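You operate a simulated robot arm through the tools that you are given. There is no shell and no other tool.

The job below is to be done with a simulated robot arm. You get a single attempt, and the scene is never put back.

Task
Put the stained yellow mug to soak: a shot of soap, then warm water.
Fine: stand it under the pump's nozzle; press once or twice; fill it from the clear measuring jug to a finger or two under the brim; jug back; leave the other mug. Set down upright: what you pick out, clear measuring jug.

The check looks at the end state, three seconds after you hand in, the way a careful person would. Anything else that was tipped, shoved, dropped, spilled or broken makes it a failure.

Robot
A 6-joint arm with a two-finger parallel gripper, fixed in place. Base frame: the origin is at the foot of the arm, x ahead of it, y to its left, z up; the work surface is at about z = 0. Lengths are in mm, angles in rad, forces in N, time in s.
With the tool pointing down near the work surface it reaches from about 180 to 460 mm from the base axis. Its first joint turns from -1.222 to 1.222 rad. Payload 1.9 kg.
The TCP is the grasp point between the finger pads, 23 mm short of the fingertips. In the tool frame z runs along the fingers and y along their closing line. The gripper opens to 94 mm. The fingers are 38 mm wide and 10 mm thick; the gripper's body (54 by 96 mm) begins 39 mm behind the TCP.
Orientation is that of the tool frame in the base frame, as a unit quaternion [w, x, y, z]. With the fingers straight down and closing along the base's y, the tool's x points along the base's -x, its y along +y and its z along -z.

Tools
- The arm moves only by the tool jog_arm. Its argument "rows" is a list of rows, each a list of 3 entries, a list of its own where there are three numbers: the shift along the base's x, y, z in units of 100 mm (1.0 is 100 mm), then the turn, a rotation vector about the base's x, y, z in units of 90 degrees (1.0 is 90 degrees), then the gripper command, from -1 (fully open) to 1 (shut), values between in proportion. In form: [[[x, y, z], [wx, wy, wz], claw], ...]. A call has 1 to 20 rows; each row is the pose to reach, as a shift and turn from the pose commanded when the call began. A call with a number of a shift or a turn outside -1 to 1 is refused whole. A row lasts 0.2 s, in which the tool goes at most 50 mm and 0.15 rad; a call with a longer step from one row to the next is refused whole, and so is a gripper value outside its range. A pose out of reach is approached as far as the arm can. The call stops where the force on the tool passes 40 N (or 10 N more than at its start, if that is more) or the arm is blocked; 0.2 s more then pass. The fingers move at their own pace (about 108 mm/s each) and stop on an object; they squeeze with about 22 N. The grip force told is the motor's: it shows also when the fingers shut on nothing. Time passes only in rows, and 0.2 s behind the last, so rows that repeat a pose let the fingers close. The reply holds the time, the measured pose of the TCP, the force on the tool along the base axes, the opening and the grip force, in the units named above and with some noise, with the torque about the TCP (base axes, N m) and any sound that the robot's microphone picked up.
- Cameras (640 x 400 px; columns grow to the right, rows downward): "scene" is fixed at [56.5, 310.3, 436]; the picture's right is [-0.78, -0.63, 0.00], its down [-0.28, 0.34, -0.90] and it looks along [0.57, -0.70, -0.44] (base axes); focal length 214 px, centre (320, 200). "wrist" rides on the gripper at [86, 16, -74] in the tool frame; the picture's right is [-0.18, 0.98, 0.00], its down [-0.58, -0.11, -0.81] and it looks along [-0.79, -0.15, 0.59] (tool axes); focal length 243 px, centre (320, 200). There is no depth. A picture from a camera that has moved, and an enlarged one, comes with that camera's place and axes in the base frame and with its lens.
- capture(camera): a new picture of that camera. The clock stands still meanwhile.
- inspect(camera, box): a new picture of the part [left, top, right, bottom] of that camera's present view, enlarged. The clock stands still meanwhile.
- sign_off(): hands the job in; it is judged then, once.

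Places have to be worked out from the pictures, the camera data and where the tool is seen. Open the gripper and draw the arm clear of the work before you hand the job in, unless the task says otherwise.

The tools are called after "Request:" as a command line: name --argument value ..., lists and objects as JSON in quotes. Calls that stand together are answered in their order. jog_arm: Moves the arm, as the interface text tells. Its arguments: {"type":"object","properties":{"rows":{"type":"array","items":{"type":"array"}}},"required":["rows"]} The other tools are called the same way: capture (camera) takes a picture; inspect (camera, box) takes an enlarged picture of a part of a camera's view; sign_off () hands the job in.

At the start:

```text
time: 0.0
ee_pos: [227.1, 5.2, 440.7]
tcp_rot: [0.0, 0.0, 1.0, -0.001]
ft_force: [-0.3, 0.5, -0.1]
ft_torque: [-0.01, -0.02, -0.02]
grip_width: 94.5
gripper_force: 0.2
```

scene: 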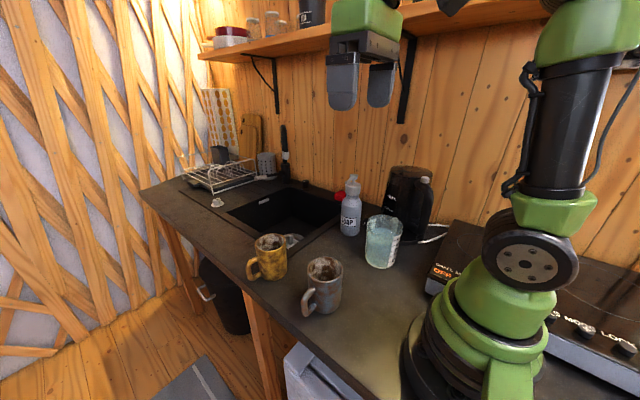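
wrist: 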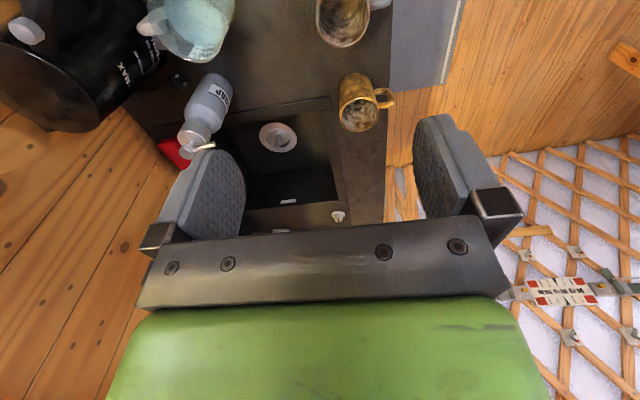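

I start with close views of the mugs, soap pump and jug to work out their places.

Request:
inspect --camera "scene" --box '[230, 160, 450, 330]'

Request:
inspect --camera "wrist" --box '[120, 0, 460, 220]'

```text
2.35 times, centred on (340, 245) of scene
camera zoom: at [56.5, 310.3, 436.0], right [-0.78, -0.63, 0.0], down [-0.28, 0.34, -0.9], along [0.57, -0.7, -0.44], focal length 505 px, centre (273, 94)
```

zoom: 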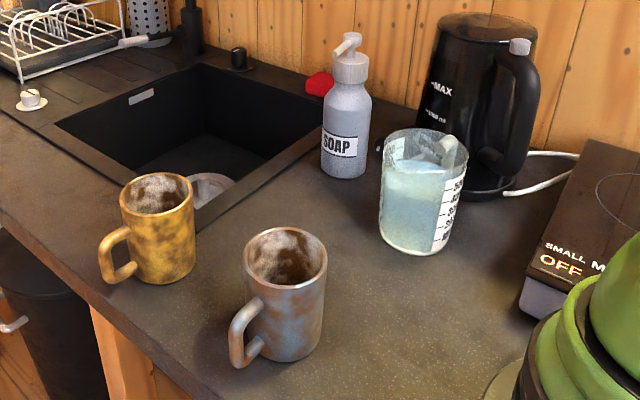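

```text
1.82 times, centred on (290, 110) of wrist
camera zoom: at [140.5, 21.4, 516.3], right [0.18, 0.98, 0.0], down [0.58, -0.11, 0.81], along [0.79, -0.15, -0.59], focal length 441 px, centre (374, 364)
```

zoom: 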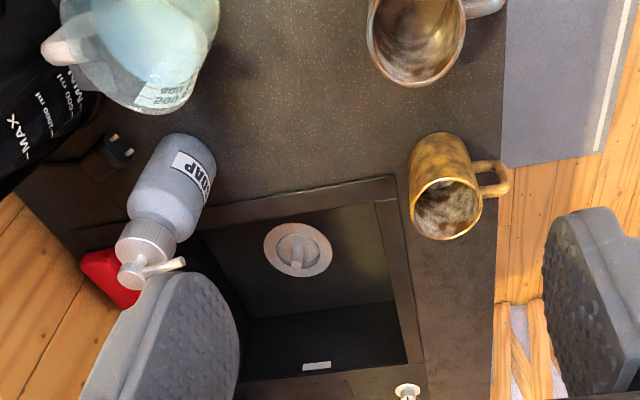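

The yellow mug looks to be near (427, 47), height about 105, handle toward +y; the grey mug near (264, 37); pump near (374, -250), nozzle toward +y; jug near (229, -176) with its handle on the far side. I turn the arm toward the jug and the pump, staying high, to get a better view.

Request:
jog_arm --rows '[[[-0.08, -0.25, -0.15], [0, 0, -0.074], -1], [[-0.17, -0.5, -0.3], [0, 0, -0.148], -1], [[-0.25, -0.75, -0.45], [0, 0, -0.222], -1], [[-0.34, -1.0, -0.6], [0, 0, -0.296], -1], [[-0.43, -1.0, -0.8], [0, 0, -0.37], -1], [[-0.53, -1.0, -1.0], [0, 0, -0.444], -1], [[-0.53, -1.0, -1.0], [0, 0, -0.444], -1]]'

Request:
capture --camera "wrist"

Request:
capture --camera "scene"

```text
time: 1.6
ee_pos: [173.0, -95.3, 341.8]
tcp_rot: [0.0, 0.342, 0.94, 0.002]
ft_force: [-0.1, -0.3, 0.4]
ft_torque: [-0.04, 0.0, 0.01]
grip_width: 93.9
gripper_force: 0.1
```

```text
taken
camera wrist: at [118.4, -27.0, 416.8], right [0.77, 0.63, 0.0], down [0.37, -0.46, 0.81], along [0.51, -0.62, -0.59], focal length 243 px, centre (320, 200)
```

wrist: 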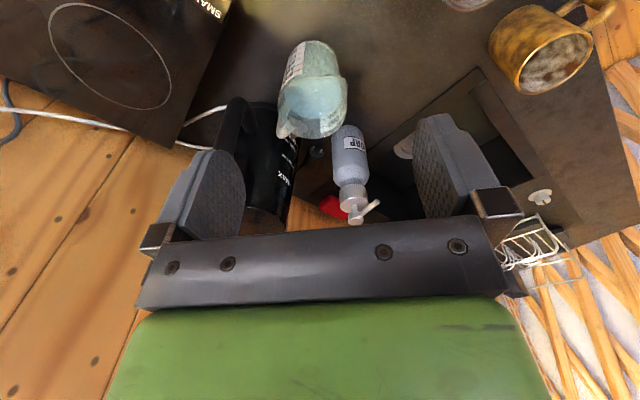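

```text
taken
```

scene: 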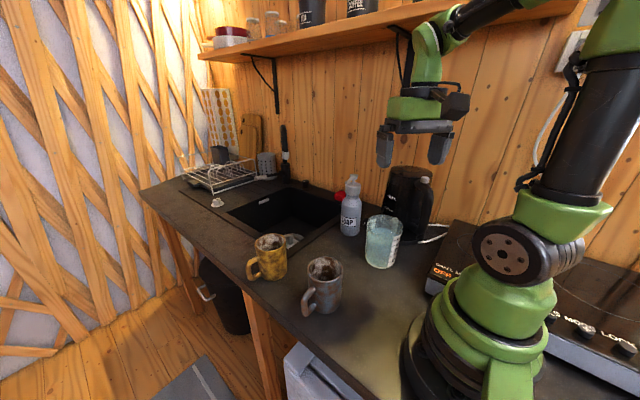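

Request:
inspect --camera "wrist" --box '[240, 20, 420, 240]'

Request:
inspect --camera "scene" --box '[320, 160, 450, 280]'

```text
1.82 times, centred on (330, 130) of wrist
camera zoom: at [118.4, -27.0, 416.8], right [0.77, 0.63, 0.0], down [0.37, -0.46, 0.81], along [0.51, -0.62, -0.59], focal length 441 px, centre (302, 327)
```

zoom: 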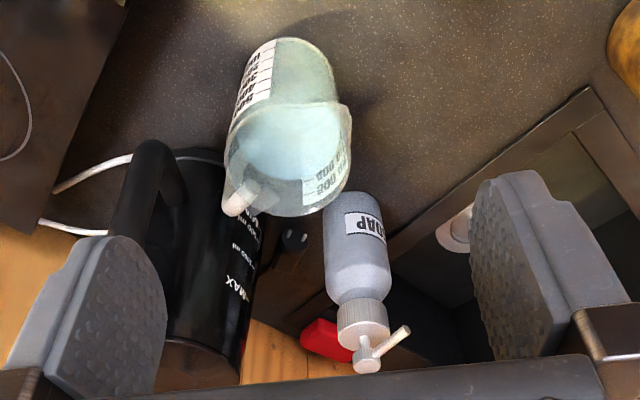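

```text
3.33 times, centred on (385, 220) of scene
camera zoom: at [56.5, 310.3, 436.0], right [-0.78, -0.63, 0.0], down [-0.28, 0.34, -0.9], along [0.57, -0.7, -0.44], focal length 715 px, centre (103, 133)
```

zoom: 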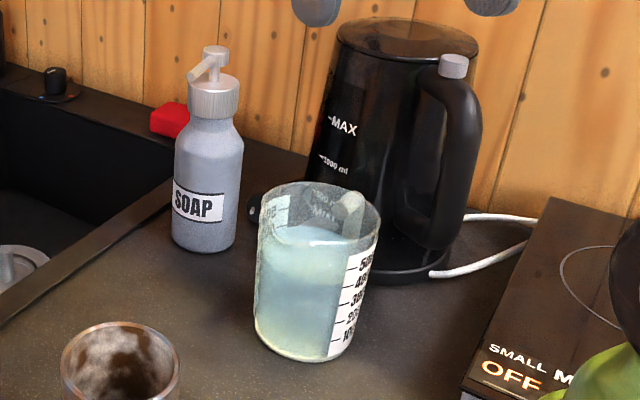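

The jug's rim centre comes out near (230, -176), height about 128, handle straight toward -y (tip near y=-260) and spout toward +y, with the kettle about 30 mm behind the handle. I go to the yellow mug, turning the tool so the fingers can straddle its handle from above.

Request:
jog_arm --rows '[[[0.25, 0.18, 0], [0, 0, -0.07], -1], [[0.5, 0.36, 0], [0, 0, -0.14], -1], [[0.75, 0.54, 0], [0, 0, -0.21], -1], [[1.0, 0.72, 0], [0, 0, -0.28], -1]]'

Request:
jog_arm --rows '[[[0.25, 0.2, 0], [0, 0, -0.07], -1], [[0.5, 0.4, 0], [0, 0, -0.14], -1], [[0.75, 0.6, 0], [0, 0, -0.21], -1], [[1.0, 0.8, 0], [0, 0, -0.28], -1]]'

Request:
jog_arm --rows '[[[0.15, 0.2, 0], [0, 0, -0.07], -1], [[0.3, 0.4, -0.2], [0, 0, -0.11], -1], [[0.45, 0.5, -0.4], [0, 0, -0.15], -1], [[0.58, 0.6, -0.7], [0, 0, -0.15], -1], [[0.58, 0.6, -0.7], [0, 0, -0.15], -1]]'

Request:
capture --camera "wrist"

Request:
capture --camera "scene"

```text
time: 2.6
ee_pos: [272.9, -23.6, 341.3]
tcp_rot: [0.0, 0.54, 0.842, -0.001]
ft_force: [0.2, -0.4, 0.0]
ft_torque: [0.0, -0.03, 0.0]
grip_width: 94.1
gripper_force: 0.1
```

```text
time: 3.6
ee_pos: [371.2, 56.3, 341.0]
tcp_rot: [0.001, 0.711, 0.703, 0.0]
ft_force: [0.7, -0.2, 0.2]
ft_torque: [-0.02, -0.03, 0.0]
grip_width: 94.0
gripper_force: 0.1
```

```text
time: 4.8
ee_pos: [416.9, 116.5, 269.4]
tcp_rot: [0.0, 0.788, 0.616, 0.0]
ft_force: [0.2, -0.5, 0.2]
ft_torque: [0.0, -0.01, -0.01]
grip_width: 94.1
gripper_force: 0.2
out of reach, approached as far as the arm can: row 2, 3, 4, 5
```

```text
taken
camera wrist: at [455.7, 197.5, 345.0], right [0.91, -0.42, 0.0], down [-0.25, -0.54, 0.81], along [-0.33, -0.73, -0.59], focal length 243 px, centre (320, 200)
```

wrist: 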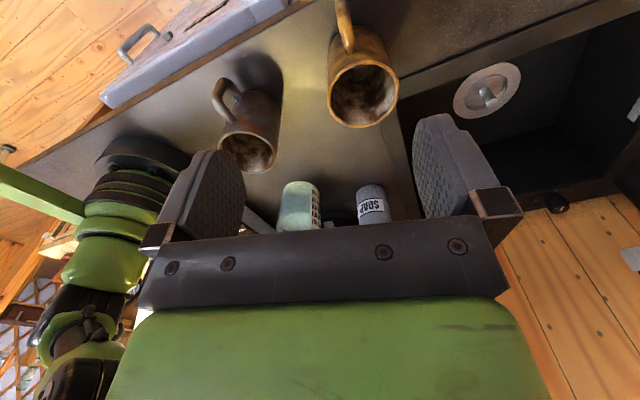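

```text
taken
```

scene: 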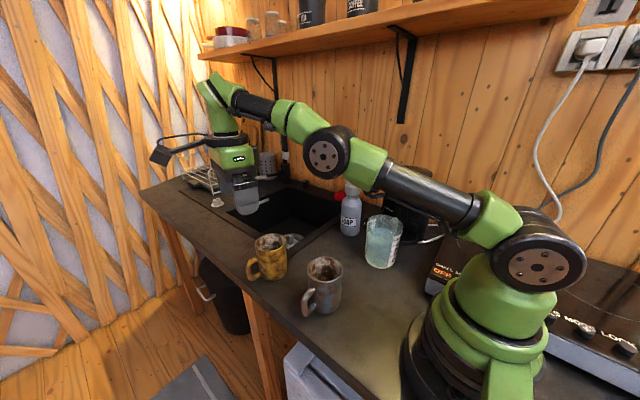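

The arm tops out near radius 433 at this height; lower down it should reach farther. I enlarge the mug in both views to pin down rim and handle.

Request:
inspect --camera "wrist" --box '[290, 0, 430, 140]'

Request:
inspect --camera "scene" --box '[235, 220, 305, 290]'

```text
2.86 times, centred on (360, 70) of wrist
camera zoom: at [455.7, 197.5, 345.0], right [0.91, -0.42, 0.0], down [-0.25, -0.54, 0.81], along [-0.33, -0.73, -0.59], focal length 693 px, centre (206, 571)
```

zoom: 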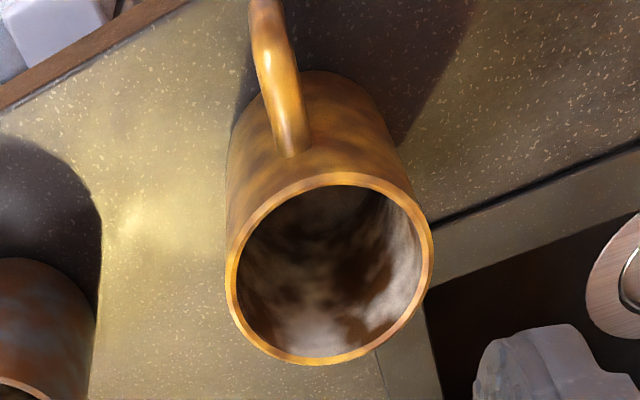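

```text
5.71 times, centred on (270, 255) of scene
camera zoom: at [56.5, 310.3, 436.0], right [-0.78, -0.63, 0.0], down [-0.28, 0.34, -0.9], along [0.57, -0.7, -0.44], focal length 1226 px, centre (606, -114)
```

zoom: 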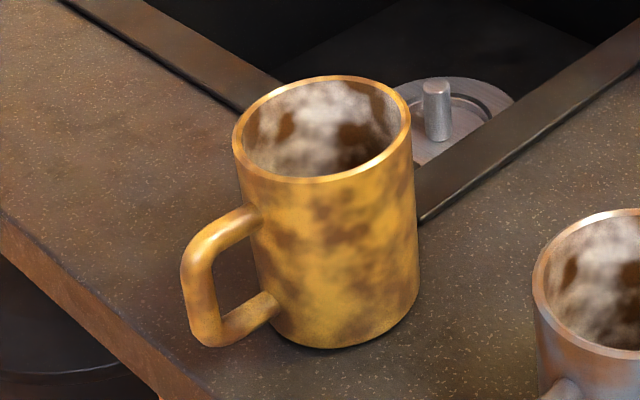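

Combining the views puts the yellow mug's rim centre at about (440, 43), height about 92, with the handle bar out to about y=118 near x=442. I descend part way above the handle to check reach and alignment.

Request:
jog_arm --rows '[[[0.03, -0.04, -0.35], [0, 0, 0.03], -1], [[0.08, -0.08, -0.7], [0, 0, 0.06], -1], [[0.12, -0.13, -1.0], [0, 0, 0.07], -1], [[0.12, -0.13, -1.0], [0, 0, 0.07], -1]]'

Request:
capture --camera "wrist"

Request:
inspect --camera "scene" --box '[190, 140, 330, 300]'

```text
time: 5.8
ee_pos: [439.3, 104.5, 169.7]
tcp_rot: [0.003, 0.749, 0.663, -0.005]
ft_force: [-0.3, 0.2, -0.5]
ft_torque: [0.0, 0.01, 0.04]
grip_width: 94.1
gripper_force: 0.0
out of reach, approached as far as the arm can: row 1, 2, 3, 4
```

```text
taken
camera wrist: at [467.5, 188.9, 245.1], right [0.95, -0.3, 0.0], down [-0.18, -0.56, 0.81], along [-0.25, -0.77, -0.58], focal length 243 px, centre (320, 200)
```

wrist: 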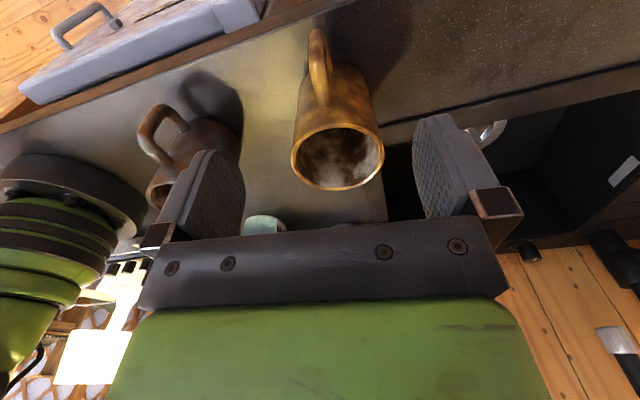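

```text
2.50 times, centred on (260, 220) of scene
camera zoom: at [56.5, 310.3, 436.0], right [-0.78, -0.63, 0.0], down [-0.28, 0.34, -0.9], along [0.57, -0.7, -0.44], focal length 536 px, centre (470, 150)
```

zoom: 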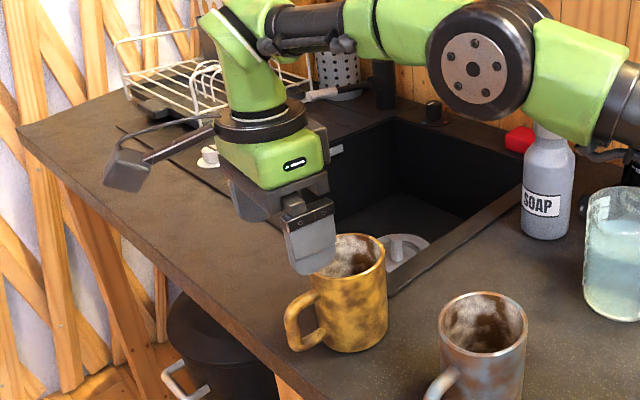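

The fingers are centred over the handle (TCP (439, 104), handle line near x=439, azimuth about 86°). I lower the open fingers around the handle.

Request:
jog_arm --rows '[[[0, 0, -0.3], [0, 0, 0.02], -1], [[0, 0, -0.6], [0, 0, 0.03], -1], [[0, 0, -0.85], [0, 0, 0.03], -1], [[0, 0, -1.0], [0, 0, 0.03], -1], [[0, 0, -1.0], [0, 0, 0.03], -1]]'

Request:
capture --camera "wrist"

Request:
inspect --camera "scene" --box '[190, 160, 330, 300]'

```text
time: 7.0
ee_pos: [429.2, 104.5, 67.2]
tcp_rot: [0.001, 0.736, 0.676, 0.0]
ft_force: [-0.8, -0.6, -0.1]
ft_torque: [0.0, -0.01, -0.01]
grip_width: 93.6
gripper_force: 0.1
```

```text
taken
camera wrist: at [453.4, 189.1, 143.4], right [0.96, -0.27, 0.0], down [-0.16, -0.57, 0.81], along [-0.22, -0.78, -0.59], focal length 243 px, centre (320, 200)
```

wrist: 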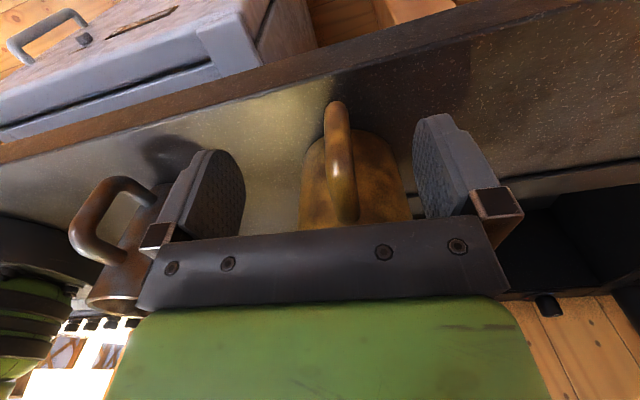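

```text
2.86 times, centred on (260, 230) of scene
camera zoom: at [56.5, 310.3, 436.0], right [-0.78, -0.63, 0.0], down [-0.28, 0.34, -0.9], along [0.57, -0.7, -0.44], focal length 613 px, centre (491, 114)
```

zoom: 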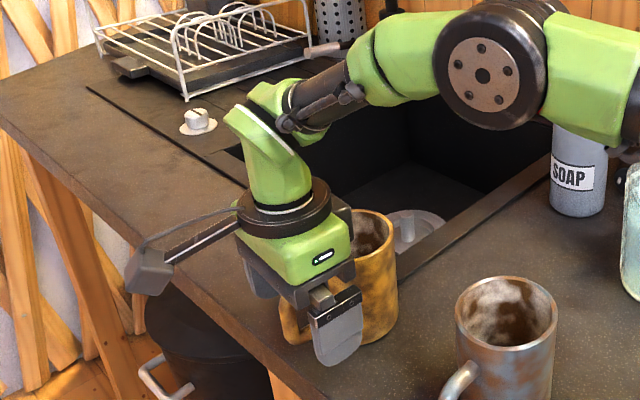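

The handle sits between the open fingers, a few mm toward +x of centre. I shift to centre it, lower 5 mm, and close on the handle.

Request:
jog_arm --rows '[[[0.06, 0, -0.05], [0, 0, 0], -1], [[0.06, 0, -0.05], [0, 0, 0], -1], [[0.06, 0, -0.05], [0, 0, 0], 0.0], [[0.06, 0, -0.05], [0, 0, 0], 0.5], [[0.06, 0, -0.05], [0, 0, 0], 1], [[0.06, 0, -0.05], [0, 0, 0], 1], [[0.06, 0, -0.05], [0, 0, 0], 1]]'

Request:
capture --camera "wrist"

Request:
inspect --camera "scene" --box '[190, 160, 330, 300]'

```text
time: 8.6
ee_pos: [434.8, 104.3, 64.0]
tcp_rot: [0.0, 0.737, 0.676, 0.001]
ft_force: [0.3, -0.5, -0.7]
ft_torque: [0.04, 0.01, 0.02]
grip_width: 12.7
gripper_force: 22.2
```

```text
taken
camera wrist: at [459.7, 189.3, 138.9], right [0.96, -0.27, 0.0], down [-0.16, -0.57, 0.81], along [-0.22, -0.78, -0.59], focal length 243 px, centre (320, 200)
```

wrist: 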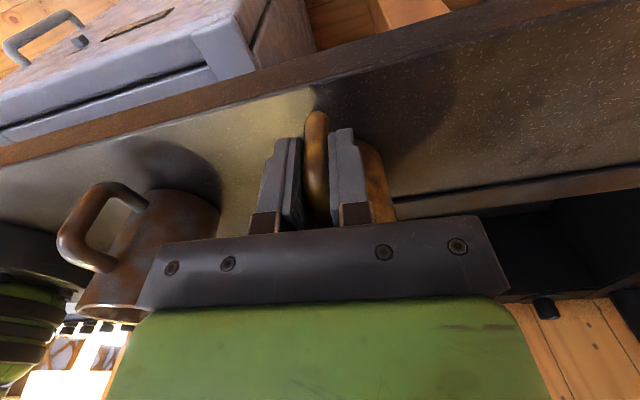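

```text
2.86 times, centred on (260, 230) of scene
camera zoom: at [56.5, 310.3, 436.0], right [-0.78, -0.63, 0.0], down [-0.28, 0.34, -0.9], along [0.57, -0.7, -0.44], focal length 613 px, centre (491, 114)
```

zoom: 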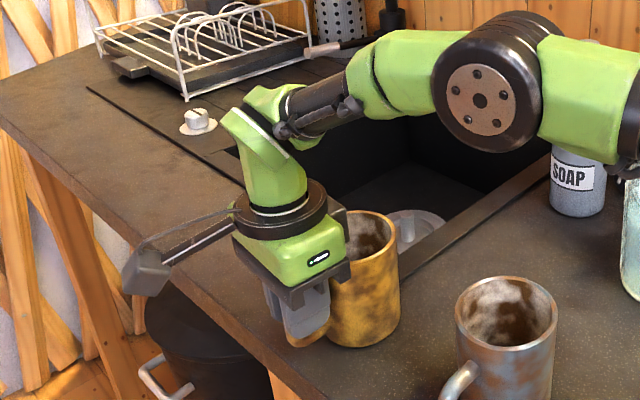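

Gripped on the handle (12.7 mm, 22 N). I lift 40 mm and look whether the mug hangs level.

Request:
jog_arm --rows '[[[0, 0, 0.08], [0, 0, 0], 1], [[0, 0, 0.18], [0, 0, 0], 1], [[0, 0, 0.3], [0, 0, 0], 1], [[0, 0, 0.4], [0, 0, 0], 1], [[0, 0, 0.4], [0, 0, 0], 1]]'

Request:
inspect --camera "scene" --box '[190, 140, 330, 300]'

Request:
capture --camera "wrist"

```text
time: 9.8
ee_pos: [436.2, 103.7, 104.9]
tcp_rot: [0.0, 0.737, 0.676, 0.0]
ft_force: [-0.1, 0.1, -3.0]
ft_torque: [0.13, 0.02, -0.04]
grip_width: 12.8
gripper_force: 22.2
```

```text
2.50 times, centred on (260, 220) of scene
camera zoom: at [56.5, 310.3, 436.0], right [-0.78, -0.63, 0.0], down [-0.28, 0.34, -0.9], along [0.57, -0.7, -0.44], focal length 536 px, centre (470, 150)
```

zoom: 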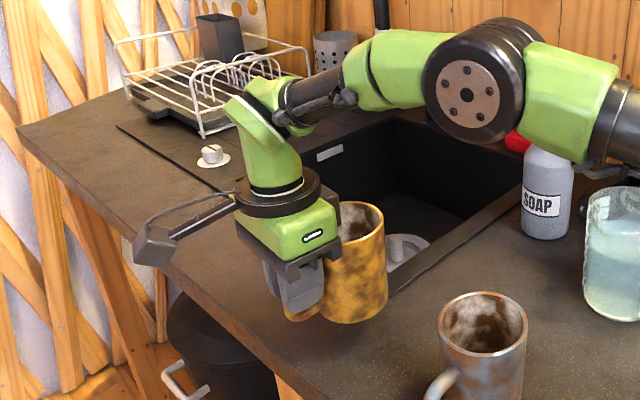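

```text
taken
camera wrist: at [460.1, 188.9, 180.4], right [0.96, -0.27, 0.0], down [-0.16, -0.57, 0.81], along [-0.22, -0.78, -0.59], focal length 243 px, centre (320, 200)
```

wrist: 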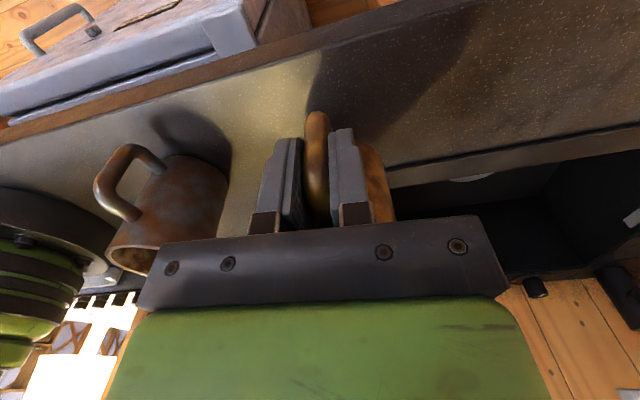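

The mug hangs level (about 3 N). Before carrying it over, I take close views of the pump from the scene camera to fix nozzle and bottle positions.

Request:
inspect --camera "scene" --box '[325, 165, 385, 245]'

Request:
inspect --camera "scene" --box '[335, 168, 365, 190]'

```text
5.00 times, centred on (355, 205) of scene
camera zoom: at [56.5, 310.3, 436.0], right [-0.78, -0.63, 0.0], down [-0.28, 0.34, -0.9], along [0.57, -0.7, -0.44], focal length 1072 px, centre (145, 175)
```

zoom: 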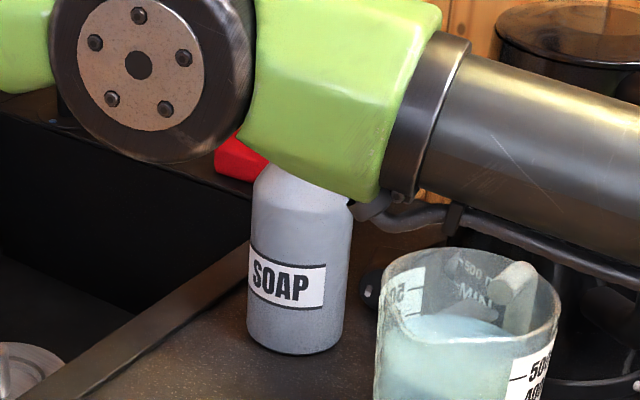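

```text
16.00 times, centred on (350, 179) of scene
camera zoom: at [56.5, 310.3, 436.0], right [-0.78, -0.63, 0.0], down [-0.28, 0.34, -0.9], along [0.57, -0.7, -0.44], focal length 3432 px, centre (-160, 536)
```

zoom: 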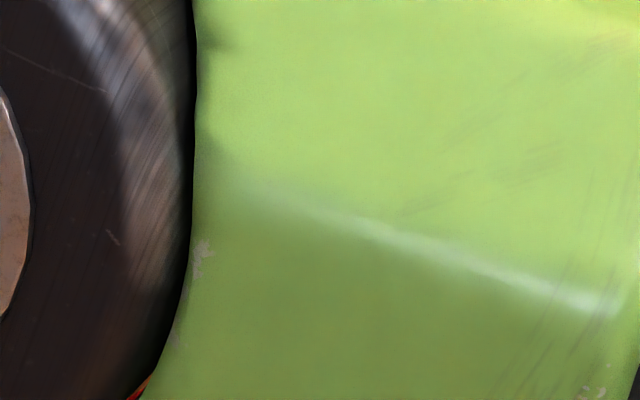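

The arm hides the pump from the scene camera here. I carry the mug at low height to an open spot near (405, -80) on the counter, so I can then inspect the pump with the empty hand.

Request:
jog_arm --rows '[[[-0.08, -0.25, 0], [0, 0, 0], 1], [[-0.16, -0.5, 0], [0, 0, 0], 1], [[-0.22, -0.75, 0], [0, 0, 0], 1], [[-0.28, -1.0, 0], [0, 0, 0], 1], [[-0.28, -1.0, 0], [0, 0, 0], 1]]'

Request:
capture --camera "scene"

Request:
capture --camera "wrist"

```text
time: 11.0
ee_pos: [409.9, 3.2, 104.2]
tcp_rot: [0.001, 0.737, 0.676, 0.0]
ft_force: [-0.5, 0.4, -2.4]
ft_torque: [0.13, -0.02, 0.02]
grip_width: 12.7
gripper_force: 22.5
```

```text
taken
```

scene: 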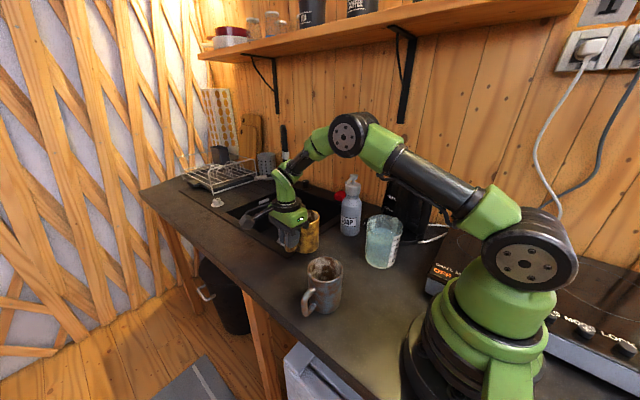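

```text
taken
camera wrist: at [433.7, 88.2, 178.9], right [0.96, -0.27, 0.0], down [-0.16, -0.57, 0.81], along [-0.21, -0.78, -0.59], focal length 243 px, centre (320, 200)
```

wrist: 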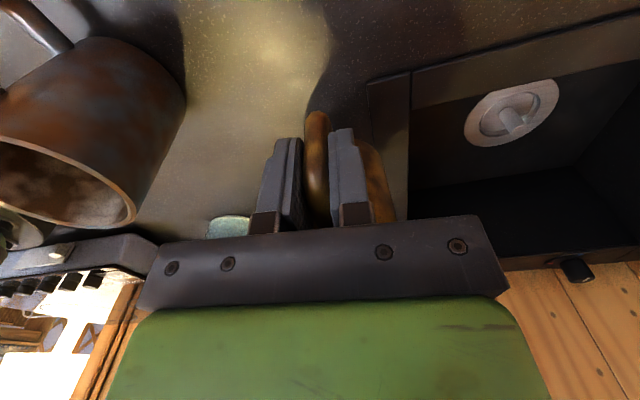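

The sink rim's edge is at about x=446, so I shift to x≈388 before setting down, moving on toward y=-40 and lowering.

Request:
jog_arm --rows '[[[-0.1, -0.2, 0], [0, 0, 0], 1], [[-0.2, -0.43, 0], [0, 0, 0], 1], [[-0.22, -0.43, -0.1], [0, 0, 0], 1], [[-0.22, -0.43, -0.22], [0, 0, 0], 1], [[-0.22, -0.43, -0.32], [0, 0, 0], 1], [[-0.22, -0.43, -0.37], [0, 0, 0], 1], [[-0.22, -0.43, -0.4], [0, 0, 0], 1]]'

Request:
inspect --camera "scene" --box '[240, 160, 400, 270]'

```text
time: 12.6
ee_pos: [384.7, -39.6, 65.6]
tcp_rot: [0.001, 0.737, 0.676, 0.0]
ft_force: [-0.3, 0.1, -2.2]
ft_torque: [0.13, -0.06, -0.06]
grip_width: 12.7
gripper_force: 22.2
```

```text
3.64 times, centred on (320, 215) of scene
camera zoom: at [56.5, 310.2, 436.0], right [-0.78, -0.63, 0.0], down [-0.28, 0.34, -0.9], along [0.57, -0.7, -0.44], focal length 780 px, centre (320, 146)
```

zoom: 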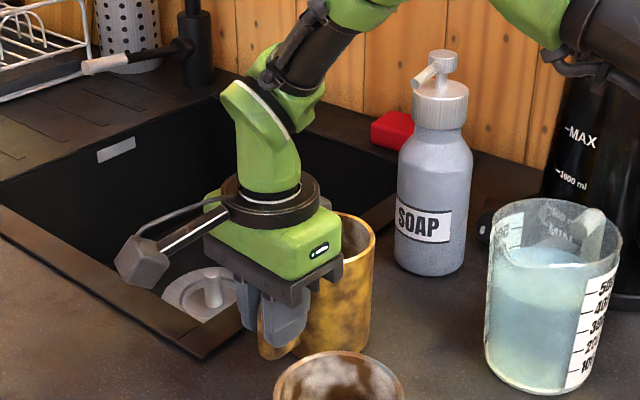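

Force still shows the mug's weight, so it hangs a millimetre or two above the counter. I lower slightly until it touches, then check.

Request:
jog_arm --rows '[[[0, 0, -0.01], [0, 0, 0], 1], [[0, 0, -0.02], [0, 0, 0], 1]]'

```text
time: 13.2
ee_pos: [385.9, -39.5, 62.7]
tcp_rot: [0.002, 0.737, 0.676, 0.001]
ft_force: [-1.8, 3.9, 14.5]
ft_torque: [-0.08, 0.1, 0.01]
grip_width: 12.7
gripper_force: 21.8
```

Contact is clear (14.5 N up). I open and rise straight up.

Request:
jog_arm --rows '[[[0, 0, 0.01], [0, 0, 0], 0.3], [[0, 0, 0.01], [0, 0, 0], -0.5], [[0, 0, 0.01], [0, 0, 0], -1], [[0, 0, 0.01], [0, 0, 0], -1], [[0, 0, 0.3], [0, 0, 0], -1], [[0, 0, 0.7], [0, 0, 0], -1], [[0, 0, 1.0], [0, 0, 0], -1], [[0, 0, 1.0], [0, 0, 0], -1]]'

Request:
capture --camera "wrist"

Request:
capture --camera "scene"

```text
time: 15.0
ee_pos: [386.8, -39.9, 163.3]
tcp_rot: [0.0, 0.737, 0.676, 0.0]
ft_force: [-0.2, 0.0, -0.8]
ft_torque: [0.02, -0.01, 0.04]
grip_width: 94.1
gripper_force: 0.1
```

```text
taken
camera wrist: at [411.0, 45.8, 238.0], right [0.96, -0.27, 0.0], down [-0.16, -0.57, 0.81], along [-0.22, -0.78, -0.59], focal length 243 px, centre (320, 200)
```

wrist: 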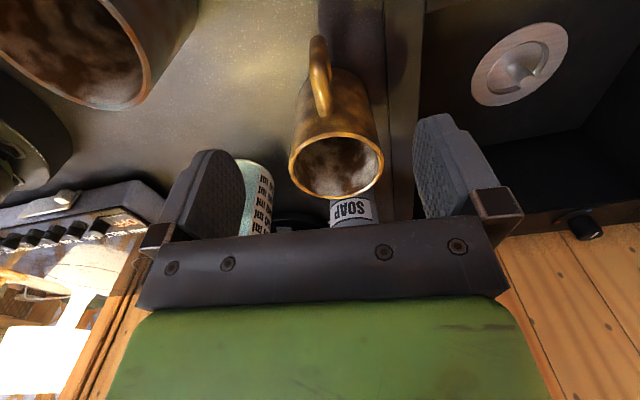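

```text
taken
```

scene: 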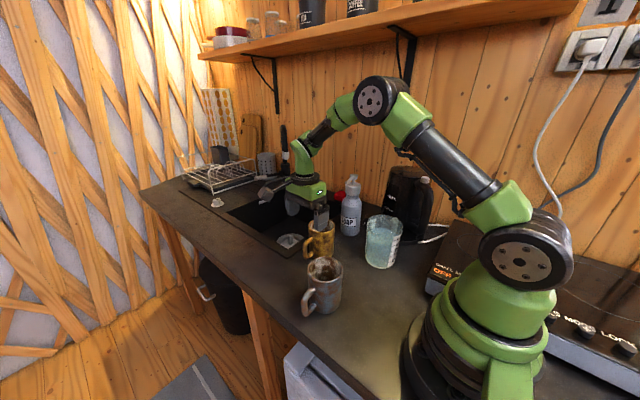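

The mug stands at its interim spot. I raise the hand and move it to where the wrist camera looks down on the pump from the +y side.

Request:
jog_arm --rows '[[[0, 0, 0.4], [0, 0, 0], -1], [[-0.1, -0.1, 0.8], [0, 0, 0], -1], [[-0.2, -0.4, 1.0], [0, 0, 0], -1], [[-0.3, -0.8, 1.0], [0, 0, 0], -1], [[-0.38, -0.95, 1.0], [0, 0, 0], -1], [[-0.38, -0.95, 1.0], [0, 0, 0], -1]]'

Request:
capture --camera "wrist"

Request:
capture --camera "scene"

```text
time: 16.4
ee_pos: [345.5, -134.9, 263.2]
tcp_rot: [0.0, 0.736, 0.677, 0.0]
ft_force: [-0.3, -0.4, -0.6]
ft_torque: [0.02, 0.01, 0.0]
grip_width: 94.1
gripper_force: 0.0
```

```text
taken
camera wrist: at [370.1, -50.2, 337.5], right [0.96, -0.27, 0.0], down [-0.16, -0.57, 0.81], along [-0.22, -0.78, -0.59], focal length 243 px, centre (320, 200)
```

wrist: 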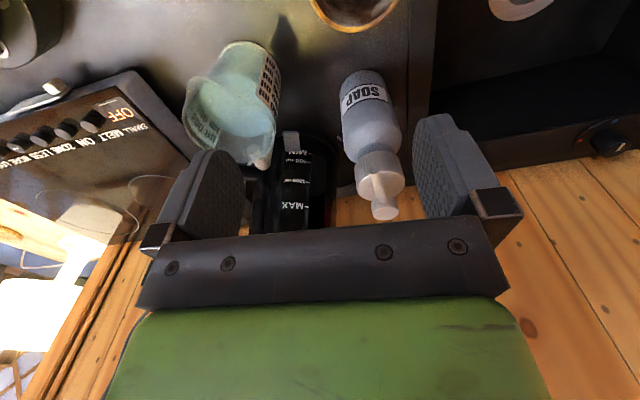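

```text
taken
```

scene: 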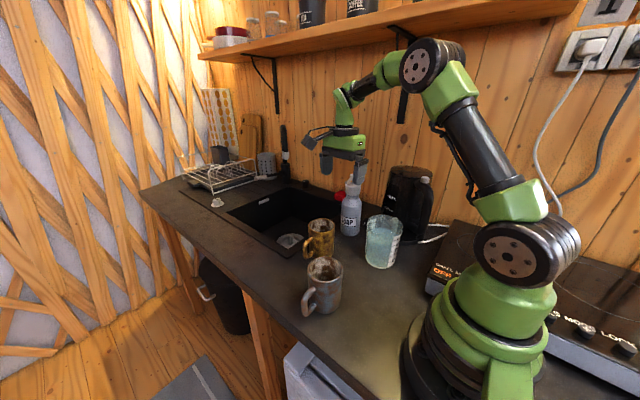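

The pump is now in view. I zoom in on it.

Request:
inspect --camera "wrist" --box '[320, 60, 430, 230]'

Request:
inspect --camera "wrist" --box '[180, 30, 350, 180]'

Request:
inspect --camera "scene" --box '[295, 150, 375, 265]'

```text
2.35 times, centred on (375, 145) of wrist
camera zoom: at [370.1, -50.2, 337.5], right [0.96, -0.27, 0.0], down [-0.16, -0.57, 0.81], along [-0.22, -0.78, -0.59], focal length 571 px, centre (191, 329)
```

zoom: 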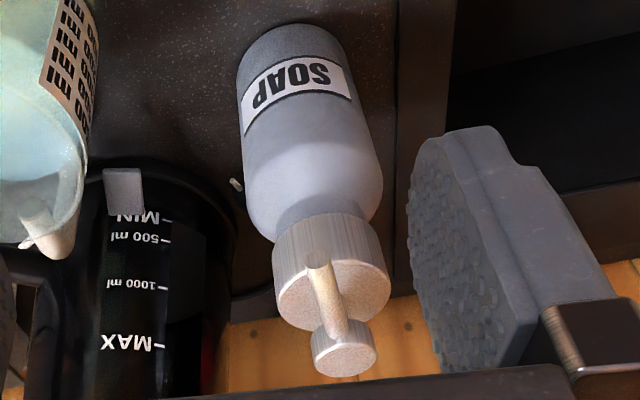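

```text
2.67 times, centred on (265, 105) of wrist
camera zoom: at [370.1, -50.2, 337.5], right [0.96, -0.27, 0.0], down [-0.16, -0.57, 0.81], along [-0.22, -0.78, -0.59], focal length 647 px, centre (467, 453)
```

zoom: 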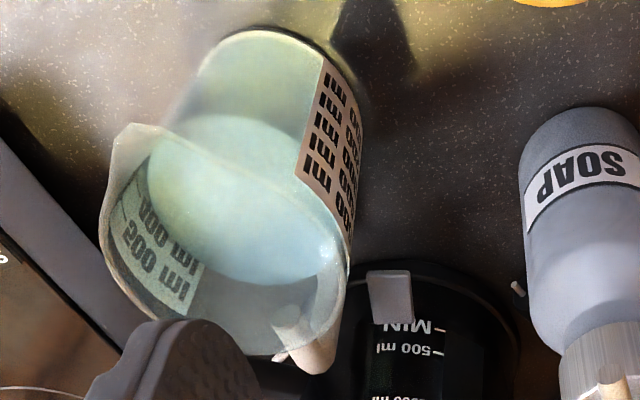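

```text
3.48 times, centred on (335, 208) of scene
camera zoom: at [56.5, 310.2, 436.0], right [-0.78, -0.63, 0.0], down [-0.28, 0.34, -0.9], along [0.57, -0.7, -0.44], focal length 746 px, centre (268, 174)
```

zoom: 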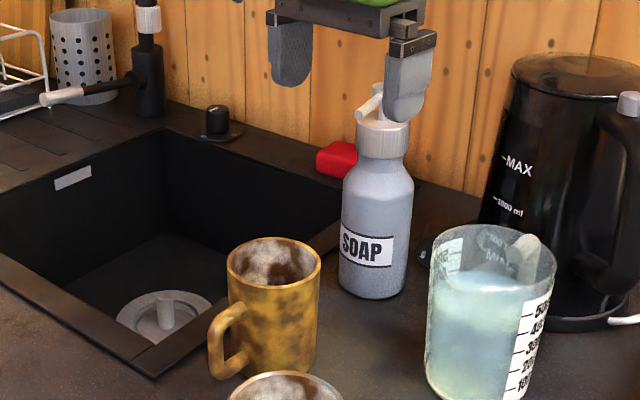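

The nozzle tip comes out near (373, -204, 200), button near (375, -241, 215) and bottle front near y=-214, so the overhang is short and the mug must stand nearly against the bottle. I go back to re-grip the mug's handle at the known pose.

Request:
jog_arm --rows '[[[0.1, 0.3, 0], [0, 0, 0], -1], [[0.2, 0.6, 0], [0, 0, 0], -1], [[0.3, 0.85, -0.2], [0, 0, 0], -1], [[0.38, 0.95, -0.6], [0, 0, 0], -1], [[0.38, 0.95, -1.0], [0, 0, 0], -1], [[0.38, 0.95, -1.0], [0, 0, 0], -1]]'

Request:
jog_arm --rows '[[[0, 0, -0.3], [0, 0, 0], -1], [[0, 0, -0.6], [0, 0, 0], -1], [[0, 0, -0.9], [0, 0, 0], -1], [[0, 0, -0.98], [0, 0, 0], -1], [[0, 0, -0.98], [0, 0, 0], 0], [[0, 0, -0.98], [0, 0, 0], 0.6], [[0, 0, -0.98], [0, 0, 0], 1], [[0, 0, -0.98], [0, 0, 0], 1], [[0, 0, -0.98], [0, 0, 0], 1]]'

Request:
capture --camera "wrist"

```text
time: 17.8
ee_pos: [383.9, -37.8, 162.1]
tcp_rot: [-0.001, 0.737, 0.676, -0.001]
ft_force: [0.3, -0.4, 0.5]
ft_torque: [0.01, 0.01, -0.02]
grip_width: 94.3
gripper_force: 0.0
```

```text
time: 19.8
ee_pos: [385.1, -37.3, 64.9]
tcp_rot: [0.0, 0.736, 0.677, 0.0]
ft_force: [-0.3, -0.3, -0.3]
ft_torque: [0.16, 0.0, 0.0]
grip_width: 12.8
gripper_force: 21.8
```

```text
taken
camera wrist: at [410.1, 46.9, 140.5], right [0.96, -0.27, 0.0], down [-0.16, -0.57, 0.81], along [-0.22, -0.78, -0.59], focal length 243 px, centre (320, 200)
```

wrist: 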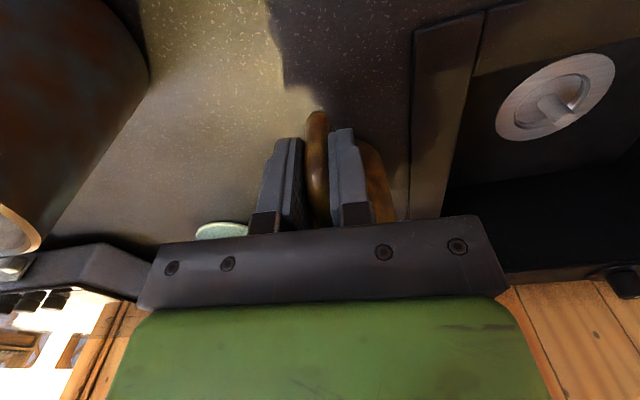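

Re-gripped. I lift the mug a few mm and move it toward the bottle, stopping about 20 mm short.

Request:
jog_arm --rows '[[[0, 0, 0.06], [0, 0, 0], 1], [[-0.02, -0.2, 0.06], [0, 0, 0], 1], [[-0.04, -0.4, 0.06], [0, 0, 0], 1], [[-0.04, -0.52, 0.06], [0, 0, 0], 1], [[-0.04, -0.52, 0.06], [0, 0, 0], 1]]'

Request:
inspect --camera "scene" --box '[280, 150, 400, 270]'

Request:
capture --camera "wrist"

```text
time: 21.0
ee_pos: [380.8, -91.5, 68.5]
tcp_rot: [0.001, 0.737, 0.676, 0.0]
ft_force: [-0.6, -0.5, -3.2]
ft_torque: [0.12, -0.03, 0.02]
grip_width: 12.8
gripper_force: 22.2
```

```text
3.33 times, centred on (340, 210) of scene
camera zoom: at [56.5, 310.2, 436.0], right [-0.78, -0.63, 0.0], down [-0.28, 0.34, -0.9], along [0.57, -0.7, -0.44], focal length 715 px, centre (253, 167)
```

zoom: 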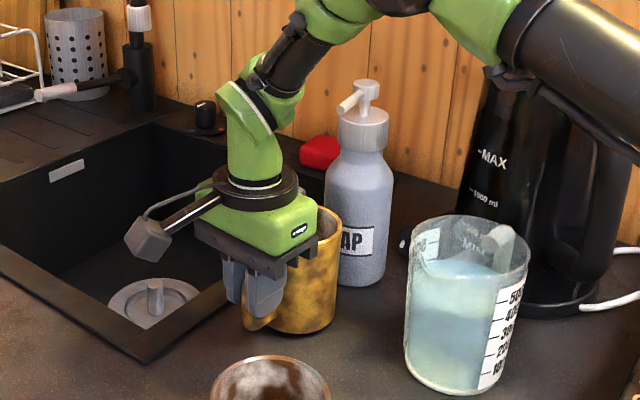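

```text
taken
camera wrist: at [405.7, -6.0, 145.2], right [0.96, -0.27, 0.0], down [-0.16, -0.57, 0.81], along [-0.22, -0.78, -0.59], focal length 243 px, centre (320, 200)
```

wrist: 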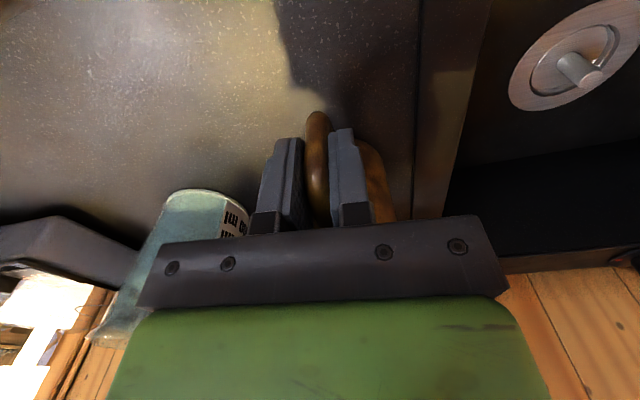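

By the views the mug front is 20-30 mm from the bottle. I approach in small steps, watching the side force.

Request:
jog_arm --rows '[[[-0.02, -0.05, 0], [0, 0, 0], 1], [[-0.04, -0.1, 0], [0, 0, 0], 1]]'

Request:
jog_arm --rows '[[[0, -0.03, 0], [0, 0, 0], 1], [[0, -0.05, 0], [0, 0, 0], 1]]'

Request:
inspect --camera "scene" --box '[280, 150, 400, 270]'

```text
time: 21.6
ee_pos: [377.7, -100.8, 70.9]
tcp_rot: [0.0, 0.737, 0.676, 0.0]
ft_force: [0.1, -1.2, -3.3]
ft_torque: [0.14, -0.03, 0.01]
grip_width: 12.8
gripper_force: 22.5
```

```text
time: 22.2
ee_pos: [377.3, -108.5, 71.1]
tcp_rot: [0.0, 0.736, 0.677, 0.0]
ft_force: [0.3, 0.1, -2.3]
ft_torque: [0.17, 0.05, -0.01]
grip_width: 12.8
gripper_force: 21.7
```

```text
3.33 times, centred on (340, 210) of scene
camera zoom: at [56.5, 310.2, 436.0], right [-0.78, -0.63, 0.0], down [-0.28, 0.34, -0.9], along [0.57, -0.7, -0.44], focal length 715 px, centre (253, 167)
```

zoom: 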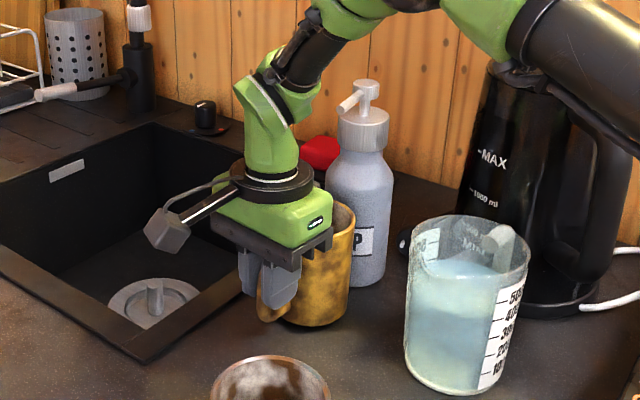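

No contact yet; I estimate roughly 15-20 mm to go. I continue in steps.

Request:
jog_arm --rows '[[[0, -0.03, 0], [0, 0, 0], 1], [[0, -0.06, 0], [0, 0, 0], 1]]'

Request:
jog_arm --rows '[[[0, -0.03, 0], [0, 0, 0], 1]]'

Request:
inspect --camera "scene" --box '[300, 170, 380, 250]'

```text
time: 22.8
ee_pos: [376.4, -113.6, 71.0]
tcp_rot: [-0.001, 0.737, 0.676, 0.0]
ft_force: [0.0, -0.9, -1.9]
ft_torque: [0.18, -0.01, 0.02]
grip_width: 12.6
gripper_force: 22.2
```

```text
time: 23.2
ee_pos: [376.3, -114.8, 72.3]
tcp_rot: [0.0, 0.737, 0.676, 0.0]
ft_force: [-0.3, 0.1, -2.2]
ft_torque: [0.16, -0.01, -0.02]
grip_width: 12.9
gripper_force: 22.0
```

```text
5.00 times, centred on (340, 210) of scene
camera zoom: at [56.5, 310.3, 436.0], right [-0.78, -0.63, 0.0], down [-0.28, 0.34, -0.9], along [0.57, -0.7, -0.44], focal length 1072 px, centre (220, 150)
```

zoom: 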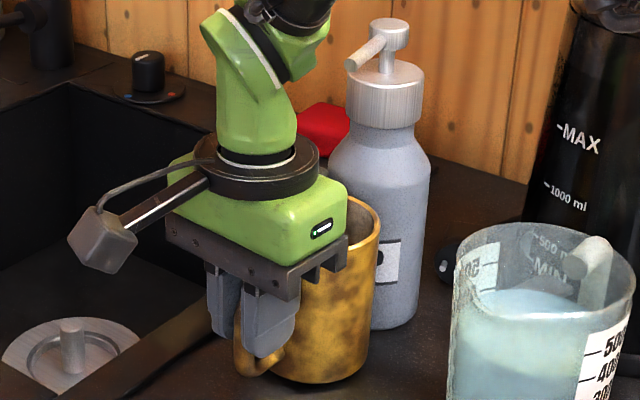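

No contact; the drop line from the nozzle tip already lands inside the rim by both views (about 20-27 mm off the axis). I move 6 mm closer in small steps for margin, still feeling for contact.

Request:
jog_arm --rows '[[[0.01, -0.03, 0], [0, 0, 0], 1]]'

Request:
jog_arm --rows '[[[0.01, -0.03, 0], [0, 0, 0], 1]]'

Request:
inspect --camera "scene" --box '[300, 170, 380, 250]'

```text
time: 23.6
ee_pos: [377.9, -117.6, 71.9]
tcp_rot: [0.0, 0.737, 0.676, 0.001]
ft_force: [-0.6, 1.0, -1.7]
ft_torque: [0.1, -0.02, -0.02]
grip_width: 12.7
gripper_force: 21.8
```

```text
time: 24.0
ee_pos: [378.7, -121.2, 70.6]
tcp_rot: [0.0, 0.737, 0.676, 0.0]
ft_force: [-1.1, 1.8, -2.6]
ft_torque: [0.07, 0.03, -0.03]
grip_width: 13.1
gripper_force: 22.4
```

```text
5.00 times, centred on (340, 210) of scene
camera zoom: at [56.5, 310.3, 436.0], right [-0.78, -0.63, 0.0], down [-0.28, 0.34, -0.9], along [0.57, -0.7, -0.44], focal length 1072 px, centre (220, 150)
```

zoom: 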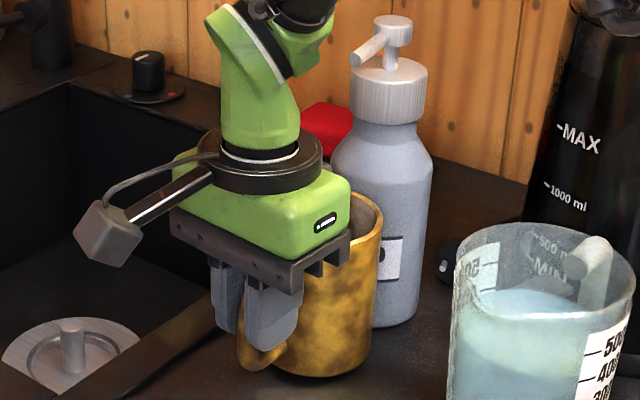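

Contact (1.8 N): the bottle moved about 2 mm, so the mug is now right against it. I back off 2 mm and lower the mug onto the counter.

Request:
jog_arm --rows '[[[0, 0.02, 0], [0, 0, 0], 1], [[0, 0.02, -0.03], [0, 0, 0], 1], [[0, 0.02, -0.06], [0, 0, 0], 1]]'

Request:
jog_arm --rows '[[[0, 0, -0.01], [0, 0, 0], 1], [[0, 0, -0.02], [0, 0, 0], 1]]'

```text
time: 24.8
ee_pos: [378.8, -119.9, 65.4]
tcp_rot: [-0.001, 0.737, 0.676, 0.0]
ft_force: [-1.6, 0.5, -0.8]
ft_torque: [-0.09, 0.05, -0.12]
grip_width: 12.6
gripper_force: 21.8
```

```text
time: 25.4
ee_pos: [380.3, -118.2, 63.8]
tcp_rot: [0.001, 0.736, 0.677, 0.001]
ft_force: [1.5, 4.3, 15.0]
ft_torque: [-0.05, 0.05, -0.01]
grip_width: 13.2
gripper_force: 21.9
```

Set down (15 N contact). I release, open and rise straight up, then check the placement.

Request:
jog_arm --rows '[[[0, 0, 0.01], [0, 0, 0], 0.3], [[0, 0, 0.01], [0, 0, 0], -0.5], [[0, 0, 0.01], [0, 0, 0], -1], [[0, 0, 0.01], [0, 0, 0], -1], [[0, 0, 0.3], [0, 0, 0], -1], [[0, 0, 0.7], [0, 0, 0], -1], [[0, 0, 1.0], [0, 0, 0], -1], [[0, 0, 1.0], [0, 0, 0], -1]]'

Request:
capture --camera "wrist"

Request:
inspect --camera "scene" --box '[300, 170, 380, 250]'

```text
time: 27.2
ee_pos: [378.3, -120.5, 162.3]
tcp_rot: [0.0, 0.737, 0.676, 0.0]
ft_force: [-0.2, -0.6, -0.9]
ft_torque: [-0.02, 0.01, 0.0]
grip_width: 94.1
gripper_force: 0.0
```

```text
taken
camera wrist: at [403.4, -35.1, 237.4], right [0.96, -0.27, 0.0], down [-0.16, -0.57, 0.81], along [-0.21, -0.78, -0.59], focal length 243 px, centre (320, 200)
```

wrist: 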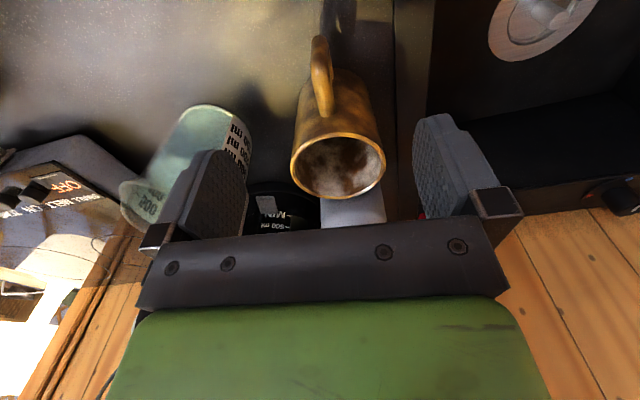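

```text
5.00 times, centred on (340, 210) of scene
camera zoom: at [56.5, 310.3, 436.0], right [-0.78, -0.63, 0.0], down [-0.28, 0.34, -0.9], along [0.57, -0.7, -0.44], focal length 1072 px, centre (220, 150)
```

zoom: 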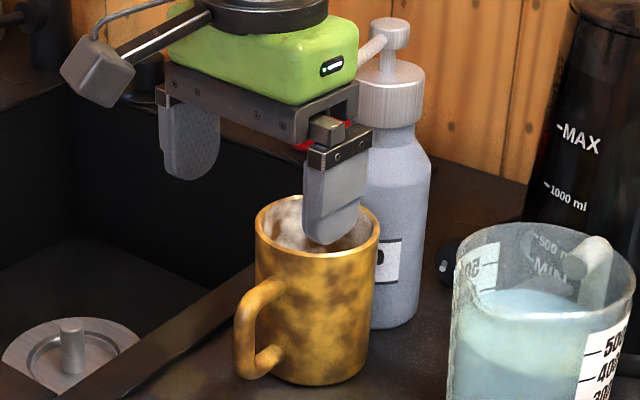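

The mug stands under the nozzle and the bottle is practically where it was. I rise further for a look down at nozzle and mug together.

Request:
jog_arm --rows '[[[0, 0.1, 0.4], [0, 0, 0], -1], [[-0.1, 0.2, 0.8], [0, 0, 0], -1], [[-0.2, 0.2, 1.0], [0, 0, 0], -1], [[-0.2, 0.2, 1.0], [0, 0, 0], -1]]'

Request:
inspect --camera "wrist" --box '[290, 20, 450, 220]'

Request:
inspect --camera "scene" --box '[300, 170, 380, 250]'

```text
time: 28.2
ee_pos: [359.6, -99.2, 263.5]
tcp_rot: [0.0, 0.737, 0.676, 0.0]
ft_force: [-1.0, 0.8, 0.3]
ft_torque: [0.0, -0.01, 0.0]
grip_width: 93.7
gripper_force: 0.1
```

```text
2.00 times, centred on (370, 120) of wrist
camera zoom: at [385.1, -14.1, 338.4], right [0.96, -0.27, 0.0], down [-0.16, -0.57, 0.81], along [-0.22, -0.78, -0.59], focal length 485 px, centre (220, 360)
```

zoom: 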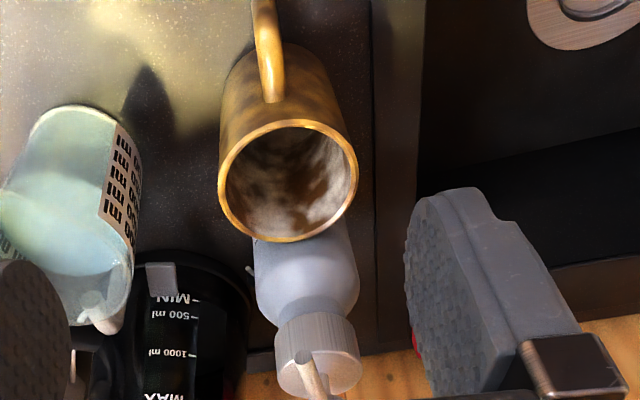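

```text
5.00 times, centred on (340, 210) of scene
camera zoom: at [56.5, 310.3, 436.0], right [-0.78, -0.63, 0.0], down [-0.28, 0.34, -0.9], along [0.57, -0.7, -0.44], focal length 1072 px, centre (220, 150)
```

zoom: 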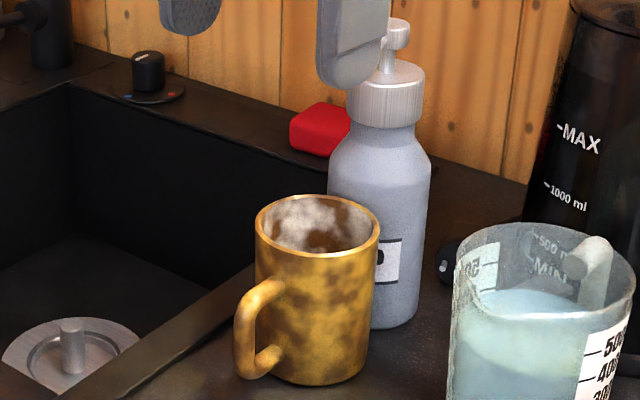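

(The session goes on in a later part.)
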